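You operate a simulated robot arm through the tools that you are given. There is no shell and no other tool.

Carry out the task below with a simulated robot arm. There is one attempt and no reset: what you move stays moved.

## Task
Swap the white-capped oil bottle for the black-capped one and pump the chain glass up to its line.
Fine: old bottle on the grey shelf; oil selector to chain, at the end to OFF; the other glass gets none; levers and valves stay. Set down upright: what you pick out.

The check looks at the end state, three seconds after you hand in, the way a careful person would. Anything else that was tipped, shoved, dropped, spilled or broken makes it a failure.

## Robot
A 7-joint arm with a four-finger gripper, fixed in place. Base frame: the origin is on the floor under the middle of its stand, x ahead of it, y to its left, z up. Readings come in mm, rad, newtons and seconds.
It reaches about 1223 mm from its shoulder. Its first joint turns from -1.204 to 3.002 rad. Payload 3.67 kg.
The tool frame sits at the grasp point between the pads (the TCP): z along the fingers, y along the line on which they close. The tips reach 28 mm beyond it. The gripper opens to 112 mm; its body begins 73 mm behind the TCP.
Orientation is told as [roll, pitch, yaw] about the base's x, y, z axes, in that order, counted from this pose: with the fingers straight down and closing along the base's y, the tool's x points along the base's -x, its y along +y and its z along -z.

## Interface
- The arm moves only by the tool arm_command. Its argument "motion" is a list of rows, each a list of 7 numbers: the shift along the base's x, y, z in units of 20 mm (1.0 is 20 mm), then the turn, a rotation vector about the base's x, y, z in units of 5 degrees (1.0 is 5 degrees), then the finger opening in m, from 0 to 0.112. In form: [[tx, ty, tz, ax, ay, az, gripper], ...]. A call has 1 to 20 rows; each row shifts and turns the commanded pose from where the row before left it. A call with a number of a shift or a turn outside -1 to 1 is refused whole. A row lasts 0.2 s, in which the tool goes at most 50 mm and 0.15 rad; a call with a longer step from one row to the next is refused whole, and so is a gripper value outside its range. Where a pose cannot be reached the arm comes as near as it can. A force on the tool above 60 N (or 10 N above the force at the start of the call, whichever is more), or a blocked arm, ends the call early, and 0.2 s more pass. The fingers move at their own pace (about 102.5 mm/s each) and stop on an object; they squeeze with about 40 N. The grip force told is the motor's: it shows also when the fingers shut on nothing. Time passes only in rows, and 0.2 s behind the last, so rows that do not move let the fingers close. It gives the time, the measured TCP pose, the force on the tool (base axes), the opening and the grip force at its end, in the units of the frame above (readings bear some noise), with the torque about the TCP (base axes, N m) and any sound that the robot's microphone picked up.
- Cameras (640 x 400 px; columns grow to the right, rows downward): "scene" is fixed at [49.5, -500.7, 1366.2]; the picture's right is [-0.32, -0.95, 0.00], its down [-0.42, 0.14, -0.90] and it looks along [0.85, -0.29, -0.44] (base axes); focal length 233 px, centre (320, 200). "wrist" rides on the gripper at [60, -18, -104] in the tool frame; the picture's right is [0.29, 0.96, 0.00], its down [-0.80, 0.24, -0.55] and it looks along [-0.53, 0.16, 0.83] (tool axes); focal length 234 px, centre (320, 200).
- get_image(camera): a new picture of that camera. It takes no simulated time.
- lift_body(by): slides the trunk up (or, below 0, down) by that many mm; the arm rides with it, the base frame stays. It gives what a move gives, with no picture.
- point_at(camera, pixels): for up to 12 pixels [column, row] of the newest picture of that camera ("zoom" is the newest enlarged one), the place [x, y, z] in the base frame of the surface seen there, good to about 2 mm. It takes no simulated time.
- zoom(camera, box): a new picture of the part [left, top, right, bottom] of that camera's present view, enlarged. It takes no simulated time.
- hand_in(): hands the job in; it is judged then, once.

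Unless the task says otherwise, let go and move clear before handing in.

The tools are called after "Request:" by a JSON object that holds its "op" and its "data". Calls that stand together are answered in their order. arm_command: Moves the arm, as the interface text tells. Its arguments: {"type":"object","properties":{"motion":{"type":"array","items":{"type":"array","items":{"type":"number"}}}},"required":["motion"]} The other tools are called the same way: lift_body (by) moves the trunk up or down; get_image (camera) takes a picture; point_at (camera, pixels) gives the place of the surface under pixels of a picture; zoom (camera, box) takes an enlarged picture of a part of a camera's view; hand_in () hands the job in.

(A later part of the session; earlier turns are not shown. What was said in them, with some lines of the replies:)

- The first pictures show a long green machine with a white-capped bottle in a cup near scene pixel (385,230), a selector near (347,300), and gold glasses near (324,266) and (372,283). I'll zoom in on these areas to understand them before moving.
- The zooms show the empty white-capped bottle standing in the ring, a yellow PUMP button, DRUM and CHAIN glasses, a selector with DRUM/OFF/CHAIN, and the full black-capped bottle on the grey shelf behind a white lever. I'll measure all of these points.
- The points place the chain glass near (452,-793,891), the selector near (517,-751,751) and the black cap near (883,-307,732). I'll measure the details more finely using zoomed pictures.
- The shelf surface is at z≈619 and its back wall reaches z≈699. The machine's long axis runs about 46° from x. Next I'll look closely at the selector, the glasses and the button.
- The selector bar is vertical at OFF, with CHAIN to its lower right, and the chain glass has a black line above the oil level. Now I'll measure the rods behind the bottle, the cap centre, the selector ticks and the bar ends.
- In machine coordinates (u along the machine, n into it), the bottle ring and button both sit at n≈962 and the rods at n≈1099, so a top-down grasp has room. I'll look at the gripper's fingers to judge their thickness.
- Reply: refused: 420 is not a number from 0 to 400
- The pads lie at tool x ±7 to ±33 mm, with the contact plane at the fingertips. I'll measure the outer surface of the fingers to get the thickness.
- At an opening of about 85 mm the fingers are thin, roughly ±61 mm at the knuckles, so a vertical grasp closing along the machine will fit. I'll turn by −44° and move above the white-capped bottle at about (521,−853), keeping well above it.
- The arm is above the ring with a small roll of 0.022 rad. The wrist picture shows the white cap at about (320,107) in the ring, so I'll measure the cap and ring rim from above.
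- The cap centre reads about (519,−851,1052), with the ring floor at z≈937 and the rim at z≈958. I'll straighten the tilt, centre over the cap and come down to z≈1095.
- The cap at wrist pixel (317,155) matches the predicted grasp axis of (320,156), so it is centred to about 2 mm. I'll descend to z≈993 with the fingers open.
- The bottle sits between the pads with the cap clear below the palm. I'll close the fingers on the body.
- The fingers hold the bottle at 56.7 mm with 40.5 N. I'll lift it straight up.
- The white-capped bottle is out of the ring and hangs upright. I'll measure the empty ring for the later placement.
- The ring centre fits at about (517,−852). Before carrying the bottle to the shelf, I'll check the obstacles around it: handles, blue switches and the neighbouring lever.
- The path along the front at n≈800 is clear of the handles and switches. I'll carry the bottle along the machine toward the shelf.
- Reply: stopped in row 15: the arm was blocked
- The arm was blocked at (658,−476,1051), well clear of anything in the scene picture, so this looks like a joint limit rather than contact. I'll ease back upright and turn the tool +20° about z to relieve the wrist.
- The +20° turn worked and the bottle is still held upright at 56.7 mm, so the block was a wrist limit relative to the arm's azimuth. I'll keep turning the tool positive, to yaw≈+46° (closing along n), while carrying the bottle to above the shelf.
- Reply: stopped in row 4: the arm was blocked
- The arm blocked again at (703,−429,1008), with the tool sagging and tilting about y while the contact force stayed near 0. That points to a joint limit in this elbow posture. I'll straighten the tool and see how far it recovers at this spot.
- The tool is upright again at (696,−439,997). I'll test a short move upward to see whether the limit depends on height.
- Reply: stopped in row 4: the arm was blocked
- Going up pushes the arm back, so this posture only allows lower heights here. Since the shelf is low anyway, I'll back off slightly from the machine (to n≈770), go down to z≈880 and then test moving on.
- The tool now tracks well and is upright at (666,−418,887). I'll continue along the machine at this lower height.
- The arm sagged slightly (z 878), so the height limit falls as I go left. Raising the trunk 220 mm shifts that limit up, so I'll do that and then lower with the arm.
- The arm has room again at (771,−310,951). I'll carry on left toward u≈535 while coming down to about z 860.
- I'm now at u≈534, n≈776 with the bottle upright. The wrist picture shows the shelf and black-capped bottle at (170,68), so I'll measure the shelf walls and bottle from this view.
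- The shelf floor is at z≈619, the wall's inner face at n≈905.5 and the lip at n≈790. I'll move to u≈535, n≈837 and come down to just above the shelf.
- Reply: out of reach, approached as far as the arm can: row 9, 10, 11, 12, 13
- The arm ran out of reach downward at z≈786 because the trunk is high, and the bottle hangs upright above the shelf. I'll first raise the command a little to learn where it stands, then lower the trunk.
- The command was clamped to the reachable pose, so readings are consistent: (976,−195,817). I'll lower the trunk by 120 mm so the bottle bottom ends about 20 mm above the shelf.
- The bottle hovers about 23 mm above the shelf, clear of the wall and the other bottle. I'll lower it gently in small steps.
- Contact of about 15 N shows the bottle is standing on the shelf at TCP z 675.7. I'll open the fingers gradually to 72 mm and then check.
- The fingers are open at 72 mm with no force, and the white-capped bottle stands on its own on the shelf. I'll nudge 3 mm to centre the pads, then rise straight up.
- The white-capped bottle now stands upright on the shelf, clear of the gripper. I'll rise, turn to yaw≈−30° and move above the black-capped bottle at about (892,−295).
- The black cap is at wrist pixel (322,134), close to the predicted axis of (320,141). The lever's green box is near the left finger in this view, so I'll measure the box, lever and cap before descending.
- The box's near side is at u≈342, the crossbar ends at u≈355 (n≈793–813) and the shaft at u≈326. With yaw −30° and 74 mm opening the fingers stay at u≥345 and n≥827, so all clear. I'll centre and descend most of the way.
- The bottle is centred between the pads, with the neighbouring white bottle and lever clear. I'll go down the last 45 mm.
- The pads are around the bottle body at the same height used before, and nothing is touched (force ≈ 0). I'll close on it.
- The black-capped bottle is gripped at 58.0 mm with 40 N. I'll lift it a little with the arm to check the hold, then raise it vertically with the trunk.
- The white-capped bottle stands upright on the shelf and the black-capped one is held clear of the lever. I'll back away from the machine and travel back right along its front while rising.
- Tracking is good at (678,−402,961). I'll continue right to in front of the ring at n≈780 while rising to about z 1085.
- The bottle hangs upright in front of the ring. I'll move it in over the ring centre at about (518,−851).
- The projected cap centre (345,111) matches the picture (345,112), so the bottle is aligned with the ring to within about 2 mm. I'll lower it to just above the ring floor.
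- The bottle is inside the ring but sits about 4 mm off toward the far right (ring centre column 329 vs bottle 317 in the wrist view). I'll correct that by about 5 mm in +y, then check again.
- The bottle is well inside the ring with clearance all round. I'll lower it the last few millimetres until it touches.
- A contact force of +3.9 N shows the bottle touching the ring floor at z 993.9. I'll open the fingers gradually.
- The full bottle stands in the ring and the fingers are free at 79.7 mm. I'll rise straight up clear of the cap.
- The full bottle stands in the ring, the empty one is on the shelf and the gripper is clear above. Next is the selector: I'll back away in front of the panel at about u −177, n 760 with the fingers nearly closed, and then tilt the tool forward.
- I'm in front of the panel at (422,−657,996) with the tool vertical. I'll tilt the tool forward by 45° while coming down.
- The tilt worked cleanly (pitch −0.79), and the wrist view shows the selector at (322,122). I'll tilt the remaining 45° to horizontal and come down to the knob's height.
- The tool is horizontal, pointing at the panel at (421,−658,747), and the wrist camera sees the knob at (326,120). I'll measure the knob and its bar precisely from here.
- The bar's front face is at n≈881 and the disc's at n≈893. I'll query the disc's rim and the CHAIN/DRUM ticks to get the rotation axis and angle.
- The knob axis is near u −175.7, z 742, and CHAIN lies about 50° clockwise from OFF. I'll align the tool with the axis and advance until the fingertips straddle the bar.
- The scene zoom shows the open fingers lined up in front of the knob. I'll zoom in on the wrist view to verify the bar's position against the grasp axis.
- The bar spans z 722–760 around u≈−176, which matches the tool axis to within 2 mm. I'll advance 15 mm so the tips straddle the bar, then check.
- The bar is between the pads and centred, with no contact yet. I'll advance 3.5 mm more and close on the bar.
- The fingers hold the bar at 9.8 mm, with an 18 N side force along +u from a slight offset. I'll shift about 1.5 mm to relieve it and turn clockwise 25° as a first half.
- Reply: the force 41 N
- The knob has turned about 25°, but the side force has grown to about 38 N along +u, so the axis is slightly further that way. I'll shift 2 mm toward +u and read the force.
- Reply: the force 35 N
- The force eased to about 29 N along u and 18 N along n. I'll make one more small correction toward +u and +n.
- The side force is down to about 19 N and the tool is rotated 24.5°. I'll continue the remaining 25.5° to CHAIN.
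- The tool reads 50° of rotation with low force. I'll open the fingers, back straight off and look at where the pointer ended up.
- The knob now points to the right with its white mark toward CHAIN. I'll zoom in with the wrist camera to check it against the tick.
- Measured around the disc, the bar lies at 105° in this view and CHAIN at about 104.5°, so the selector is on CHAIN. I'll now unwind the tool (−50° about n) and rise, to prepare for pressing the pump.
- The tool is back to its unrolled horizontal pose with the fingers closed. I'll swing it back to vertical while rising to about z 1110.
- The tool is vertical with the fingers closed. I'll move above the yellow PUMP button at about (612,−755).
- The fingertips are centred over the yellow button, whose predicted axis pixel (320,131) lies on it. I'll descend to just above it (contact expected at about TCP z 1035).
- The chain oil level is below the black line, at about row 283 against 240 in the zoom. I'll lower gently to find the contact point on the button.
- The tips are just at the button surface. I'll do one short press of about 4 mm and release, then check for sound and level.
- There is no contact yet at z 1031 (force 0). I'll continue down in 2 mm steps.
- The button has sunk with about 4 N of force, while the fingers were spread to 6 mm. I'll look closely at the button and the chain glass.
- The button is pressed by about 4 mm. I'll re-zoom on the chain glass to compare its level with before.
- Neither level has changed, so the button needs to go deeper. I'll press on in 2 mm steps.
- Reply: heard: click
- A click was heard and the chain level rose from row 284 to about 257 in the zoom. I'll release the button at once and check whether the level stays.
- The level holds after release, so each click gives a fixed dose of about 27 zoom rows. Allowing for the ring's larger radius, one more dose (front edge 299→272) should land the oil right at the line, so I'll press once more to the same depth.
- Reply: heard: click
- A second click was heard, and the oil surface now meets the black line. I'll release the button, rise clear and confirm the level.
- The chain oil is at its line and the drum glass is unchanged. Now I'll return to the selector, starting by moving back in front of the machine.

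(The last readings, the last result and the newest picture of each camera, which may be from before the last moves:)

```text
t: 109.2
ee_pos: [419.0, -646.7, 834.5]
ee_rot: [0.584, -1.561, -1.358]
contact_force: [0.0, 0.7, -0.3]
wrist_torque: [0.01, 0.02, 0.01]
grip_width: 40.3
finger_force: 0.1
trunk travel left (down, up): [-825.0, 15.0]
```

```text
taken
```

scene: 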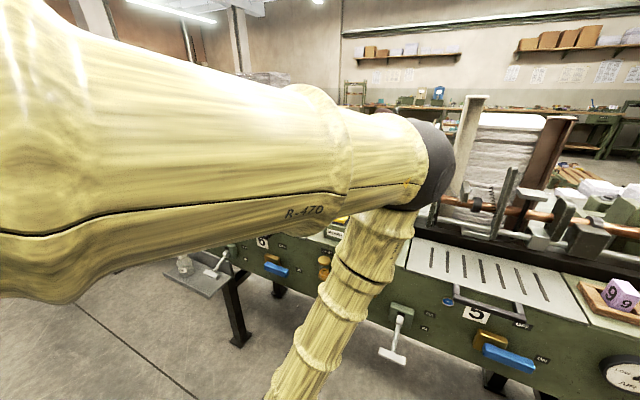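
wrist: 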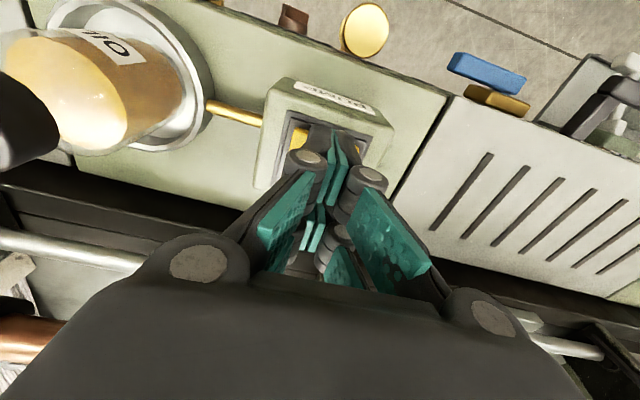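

The tool is horizontal again at (419,−647,835). The elbow took a different posture, but at z≈1280 it is clear of everything. I'll roll +50° about n and lower to the knob height to match the bar's CHAIN angle.

Request:
{"op": "arm_command", "data": {"motion": [[0.1, -0.1, -0.2, 0.4, -0.386, 0, 0.04], [0.1, -0.1, -0.4, 0.65, -0.63, 0, 0.04], [0.1, -0.15, -0.45, 0.65, -0.63, 0, 0.04], [0, 0, -0.45, 0.65, -0.63, 0, 0.04], [0, 0, -0.45, 0.65, -0.63, 0, 0.04], [0, 0, -0.45, 0.65, -0.63, 0, 0.04], [0, 0, -0.45, 0.65, -0.63, 0, 0.04], [0, 0, -0.45, 0.65, -0.63, 0, 0.04], [0, 0, -0.45, 0.65, -0.63, 0, 0.04], [0, 0, -0.45, 0.65, -0.63, 0, 0.04], [0, 0, -0.43, 0.65, -0.63, 0, 0.04], [0, 0, 0, 0.32, -0.31, 0, 0.04], [0, 0, 0, 0, 0, 0, 0.04]]}}

Request:
{"op": "get_image", "data": {"camera": "wrist"}}

Request:
{"op": "get_image", "data": {"camera": "scene"}}

```text
t: 112.0
ee_pos: [423.2, -652.4, 744.5]
ee_rot: [1.555, -0.692, -2.332]
contact_force: [-0.7, -0.7, -0.5]
wrist_torque: [0.0, 0.0, -0.01]
grip_width: 40.0
finger_force: 0.2
trunk travel left (down, up): [-825.0, 15.0]
```

```text
taken
```

wrist: 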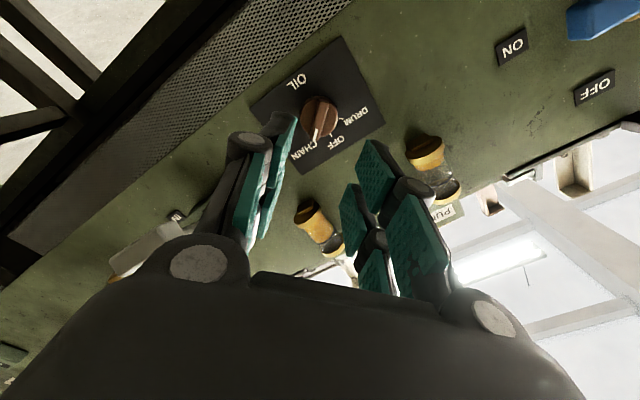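

```text
taken
```

scene: 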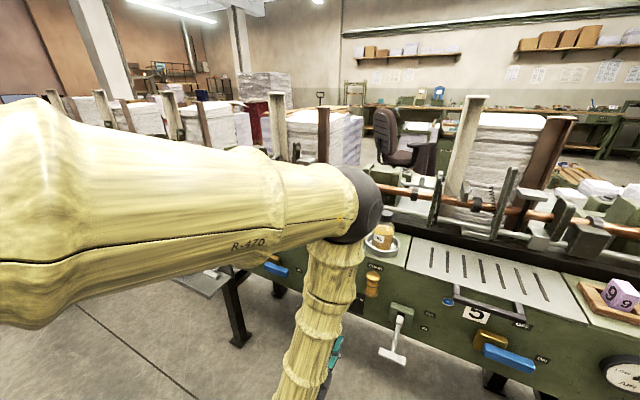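

The wrist view matches the one right after I released the knob, with the knob at (318,115). I'll advance most of the way and check the alignment.

Request:
{"op": "arm_command", "data": {"motion": [[0.4, -0.385, -0.05, 0, 0, 0, 0.04], [0.65, -0.626, -0.03, 0, 0, 0, 0.04], [0.65, -0.626, 0, 0, 0, 0, 0.04], [0.65, -0.626, 0, 0, 0, 0, 0.04], [0.65, -0.626, 0, 0, 0, 0, 0.04], [0.2, -0.19, 0, 0, 0, 0, 0.04], [0, 0, 0, 0, 0, 0, 0.04]]}}

Request:
{"op": "zoom", "data": {"camera": "wrist", "box": [240, 90, 400, 250]}}

```text
t: 113.6
ee_pos: [487.5, -712.3, 743.3]
ee_rot: [1.557, -0.691, -2.332]
contact_force: [0.0, 0.4, 0.7]
wrist_torque: [0.04, -0.04, 0.01]
grip_width: 40.1
finger_force: 0.0
trunk travel left (down, up): [-825.0, 15.0]
```

```text
2.50 times, centred on (320, 170) of wrist
```

zoom: 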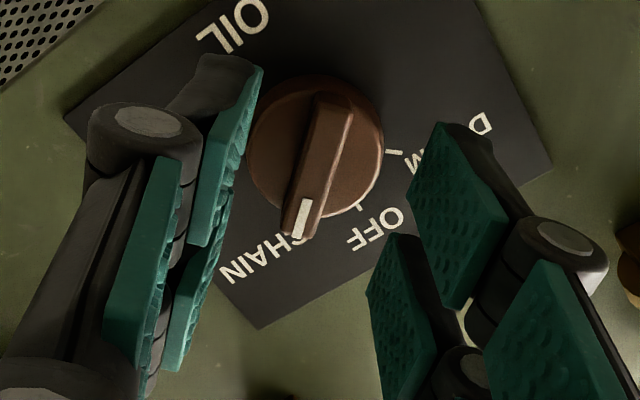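

The bar is centred on the grasp axis (column ≈320) and parallel to the pads. I'll advance the last 16 mm and then close on it.

Request:
{"op": "arm_command", "data": {"motion": [[0.18, -0.19, -0.02, 0, 0, 0, 0.04], [0.18, -0.19, -0.02, 0, 0, 0, 0.035], [0.18, -0.19, 0, 0, 0, 0, 0.03], [0, 0, 0, 0, 0, 0, 0.03]]}}

Request:
{"op": "zoom", "data": {"camera": "wrist", "box": [240, 90, 400, 250]}}

```text
t: 114.6
ee_pos: [497.2, -723.4, 740.6]
ee_rot: [1.556, -0.692, -2.332]
contact_force: [-0.3, -0.2, -0.7]
wrist_torque: [-0.02, -0.03, 0.01]
grip_width: 30.1
finger_force: 0.1
trunk travel left (down, up): [-825.0, 15.0]
```

```text
2.50 times, centred on (320, 170) of wrist
```

zoom: 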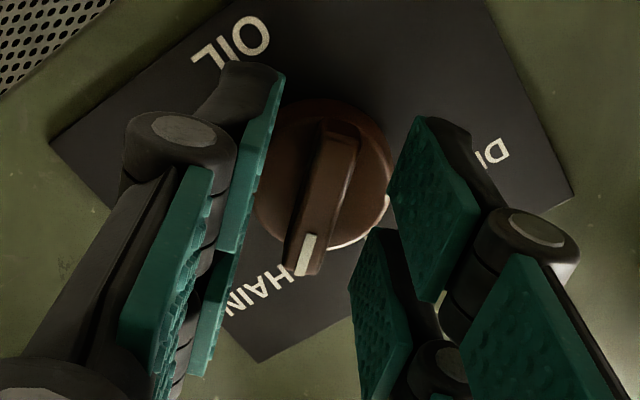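

The pads straddle the bar without contact. I'll close on it.

Request:
{"op": "arm_command", "data": {"motion": [[0.04, -0.04, 0.03, 0, 0, 0, 0.02], [0, 0, 0, 0, 0, 0, 0.012], [0, 0, 0, 0, 0, 0, 0.004], [0, 0, 0, 0, 0, 0, 0.004]]}}

```text
t: 115.6
ee_pos: [498.9, -725.2, 741.4]
ee_rot: [1.557, -0.689, -2.332]
contact_force: [0.5, -1.1, -1.1]
wrist_torque: [-0.11, 0.32, 0.17]
grip_width: 10.3
finger_force: 44.5
trunk travel left (down, up): [-825.0, 15.0]
```

The grip is clean, with 10.3 mm width and almost no side force. I'll turn back counter-clockwise by 25° first.

Request:
{"op": "arm_command", "data": {"motion": [[0, 0, 0, -0.36, 0.35, 0, 0.004], [0, 0, 0, -0.6, 0.58, 0, 0.004], [0, 0, 0, -0.6, 0.58, 0, 0.004], [0, 0, 0, -0.6, 0.58, 0, 0.004], [0, 0, 0, -0.6, 0.58, 0, 0.004], [0, 0, 0, -0.6, 0.58, 0, 0.004], [0, 0, 0, -0.25, 0.24, 0, 0.004], [0, 0, 0, 0, 0, 0, 0.004]]}}

```text
t: 117.4
ee_pos: [498.8, -725.5, 741.2]
ee_rot: [1.548, -1.13, -2.323]
contact_force: [-6.7, 4.8, -7.1]
wrist_torque: [0.58, 0.57, 0.26]
grip_width: 9.8
finger_force: 44.8
trunk travel left (down, up): [-825.0, 15.0]
```

The force is low at about 11 N, with 25.3° left to go. I'll complete the turn to OFF.

Request:
{"op": "arm_command", "data": {"motion": [[0, 0, 0, -0.36, 0.348, 0, 0.004], [0, 0, 0, -0.6, 0.58, 0, 0.004], [0, 0, 0, -0.6, 0.58, 0, 0.004], [0, 0, 0, -0.6, 0.58, 0, 0.004], [0, 0, 0, -0.6, 0.58, 0, 0.004], [0, 0, 0, -0.6, 0.58, 0, 0.004], [0, 0, 0, -0.27, 0.26, 0, 0.004], [0, 0, 0, 0, 0, 0, 0.004]]}}

Request:
{"op": "get_image", "data": {"camera": "wrist"}}

```text
t: 119.2
ee_pos: [498.8, -725.1, 740.4]
ee_rot: [0.056, -1.562, -0.833]
contact_force: [-13.1, 14.7, -17.2]
wrist_torque: [0.8, 0.76, 0.0]
grip_width: 10.2
finger_force: 45.1
trunk travel left (down, up): [-825.0, 15.0]
```

```text
taken
```

wrist: 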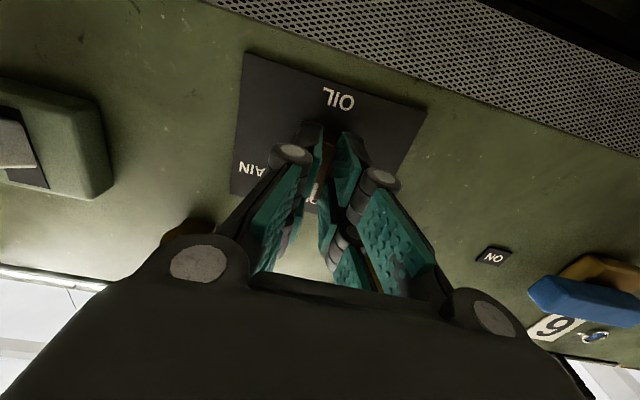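

The tool has returned to the 0° orientation, so the bar should be at OFF. I'll open the fingers and back straight off.

Request:
{"op": "arm_command", "data": {"motion": [[0, 0, 0, 0, 0, 0, 0.02], [0, 0, 0, 0, 0, 0, 0.04], [-0.25, 0.24, 0, 0, 0, 0, 0.04], [-0.6, 0.58, 0, 0, 0, 0, 0.04], [-0.7, 0.68, 0, 0, 0, 0, 0.04], [-0.7, 0.68, 0, 0, 0, 0, 0.04], [-0.7, 0.68, 0, 0, 0, 0, 0.04], [-0.7, 0.68, 0, 0, 0, 0, 0.04], [0, 0, 0, 0, 0, 0, 0.04]]}}

Request:
{"op": "get_image", "data": {"camera": "wrist"}}

Request:
{"op": "zoom", "data": {"camera": "wrist", "box": [280, 70, 370, 165]}}

Request:
{"op": "zoom", "data": {"camera": "scene", "box": [327, 280, 375, 320]}}

```text
t: 121.2
ee_pos: [428.0, -654.8, 742.5]
ee_rot: [0.162, -1.564, -0.94]
contact_force: [-0.4, -0.2, 0.3]
wrist_torque: [0.03, 0.03, -0.02]
grip_width: 40.1
finger_force: 0.1
trunk travel left (down, up): [-825.0, 15.0]
```

```text
taken
```

wrist: 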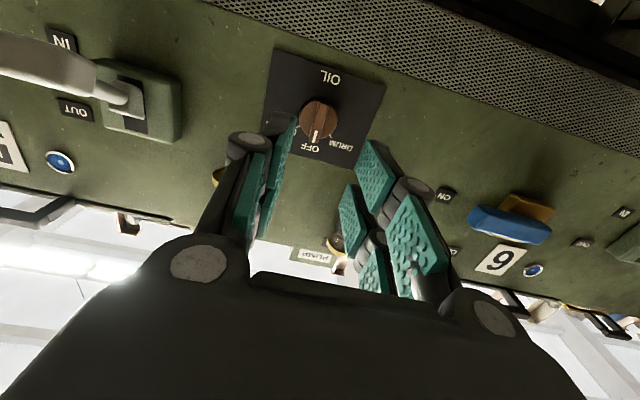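

```text
4.21 times, centred on (325, 118) of wrist
```

zoom: 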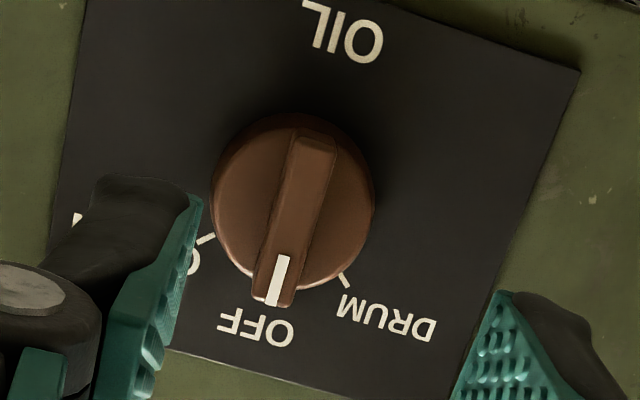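

```text
10.00 times, centred on (351, 300) of scene
```

zoom: 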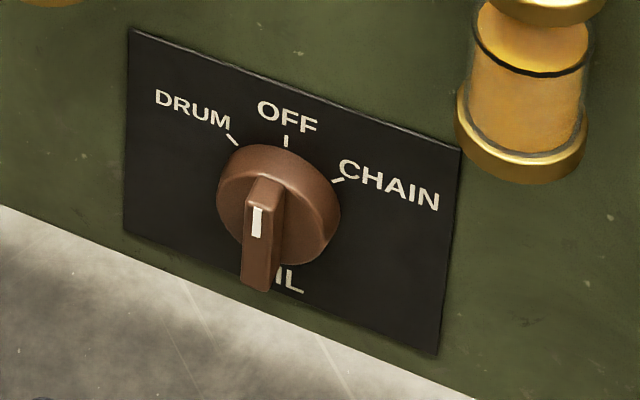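

The selector is back at OFF, with the white mark at (257,222) exactly as in the first picture. I'll retract the arm, back to vertical and upward, to get a clear final view.

Request:
{"op": "arm_command", "data": {"motion": [[-0.2, 0.2, 0.4, 0.4, 0.41, 0, 0.04], [-0.2, 0.2, 0.75, 0.67, 0.69, 0, 0.04], [0, 0, 0.9, 0.67, 0.69, 0, 0.04], [0, 0, 0.95, 0.67, 0.69, 0, 0.04], [0, 0, 0.95, 0.67, 0.69, 0, 0.04], [0, 0, 0.95, 0.67, 0.69, 0, 0.04], [0, 0, 0.95, 0.67, 0.69, 0, 0.04], [0, 0, 0.95, 0.67, 0.69, 0, 0.04], [0, 0, 0.95, 0.67, 0.69, 0, 0.04], [0, 0, 0.95, 0.67, 0.69, 0, 0.04], [0, 0, 0.95, 0.67, 0.69, 0, 0.04], [0, 0, 0.95, 0.67, 0.69, 0, 0.04], [0, 0, 0.95, 0.67, 0.69, 0, 0.04], [0, 0, 0.95, 0.67, 0.69, 0, 0.04], [0, 0, 0.95, 0.67, 0.69, 0, 0.04], [0, 0, 0.95, 0.67, 0.69, 0, 0.04], [0, 0, 0.95, 0.67, 0.69, 0, 0.04], [0, 0, 0.95, 0.67, 0.69, 0, 0.04], [0, 0, 0.8, 0.6, 0.62, 0, 0.04], [0, 0, 0, 0, 0, 0, 0.04]]}}

Request:
{"op": "get_image", "data": {"camera": "scene"}}

```text
t: 125.4
ee_pos: [419.9, -646.4, 1084.1]
ee_rot: [-0.008, -0.012, -0.771]
contact_force: [0.7, 0.0, 0.8]
wrist_torque: [0.02, 0.03, 0.01]
grip_width: 40.1
finger_force: 0.0
trunk travel left (down, up): [-825.0, 15.0]
```

```text
taken
```

scene: 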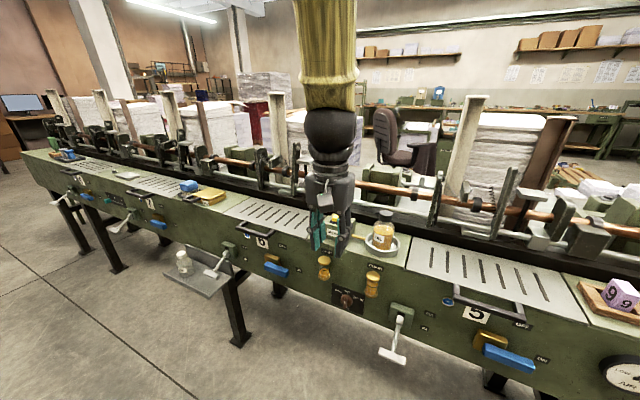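

The arm is clear and the scene looks orderly. I'll do a last close check of the bottles, glasses, levers and selector.

Request:
{"op": "zoom", "data": {"camera": "scene", "box": [160, 220, 260, 300]}}

Request:
{"op": "zoom", "data": {"camera": "scene", "box": [352, 200, 412, 300]}}

Request:
{"op": "zoom", "data": {"camera": "scene", "box": [300, 240, 440, 370]}}

Request:
{"op": "zoom", "data": {"camera": "scene", "box": [362, 266, 386, 300]}}

```text
5.00 times, centred on (210, 260) of scene
```

zoom: 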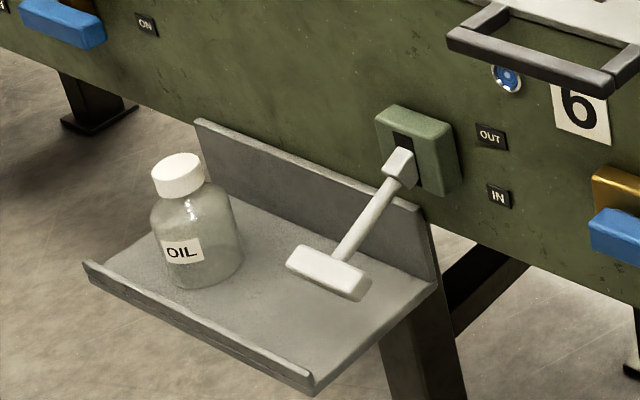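

```text
4.00 times, centred on (382, 250) of scene
```

zoom: 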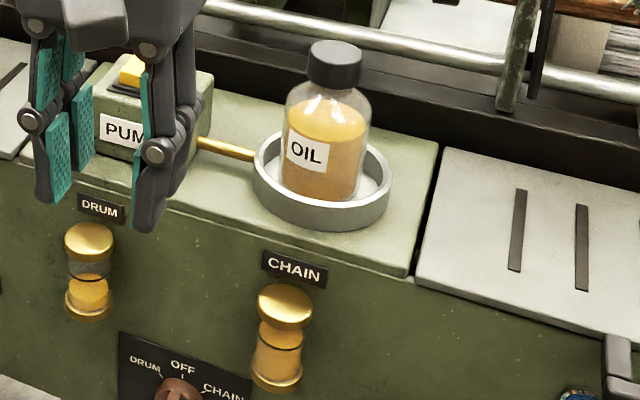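

```text
3.08 times, centred on (370, 305) of scene
```

zoom: 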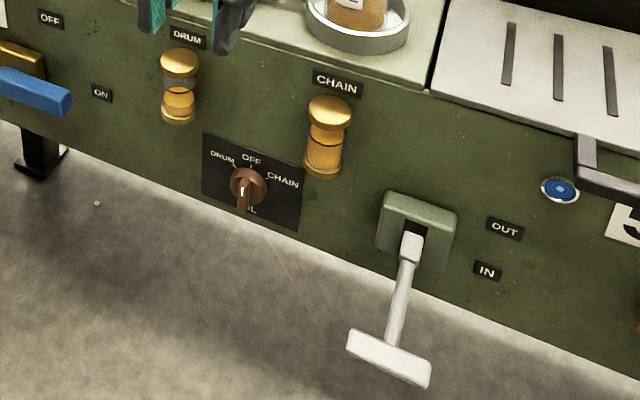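

```text
11.76 times, centred on (374, 283) of scene
```

zoom: 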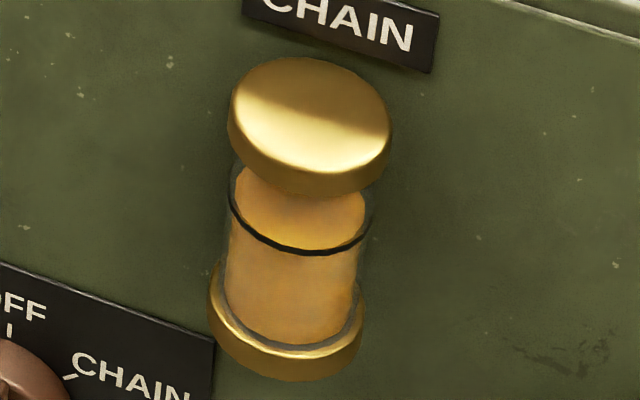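

The final checks agree: the empty white-capped bottle stands upright on the grey shelf, the black-capped bottle stands in the ring, and the chain oil is at its line. The drum glass is unchanged, the selector is at OFF, the levers are untouched and the gripper is clear, so I'm handing in.

Request:
{"op": "hand_in", "data": {}}

```text
The job is handed in.
```

The job is done and handed in. I checked everything on camera just before that:

- **Bottles:** the black-capped oil bottle stands upright in the ring. The old white-capped one stands upright on the grey shelf.
- **Chain glass:** it took two pump presses, with the selector on chain, to bring the oil to its line.
- **Drum glass:** its level did not change.
- **Selector:** it is back at OFF, pointing exactly as it did at the start.
- **Levers and valves:** I did not touch any of them, and nothing was tipped or spilled. The gripper is empty and clear of the machine.
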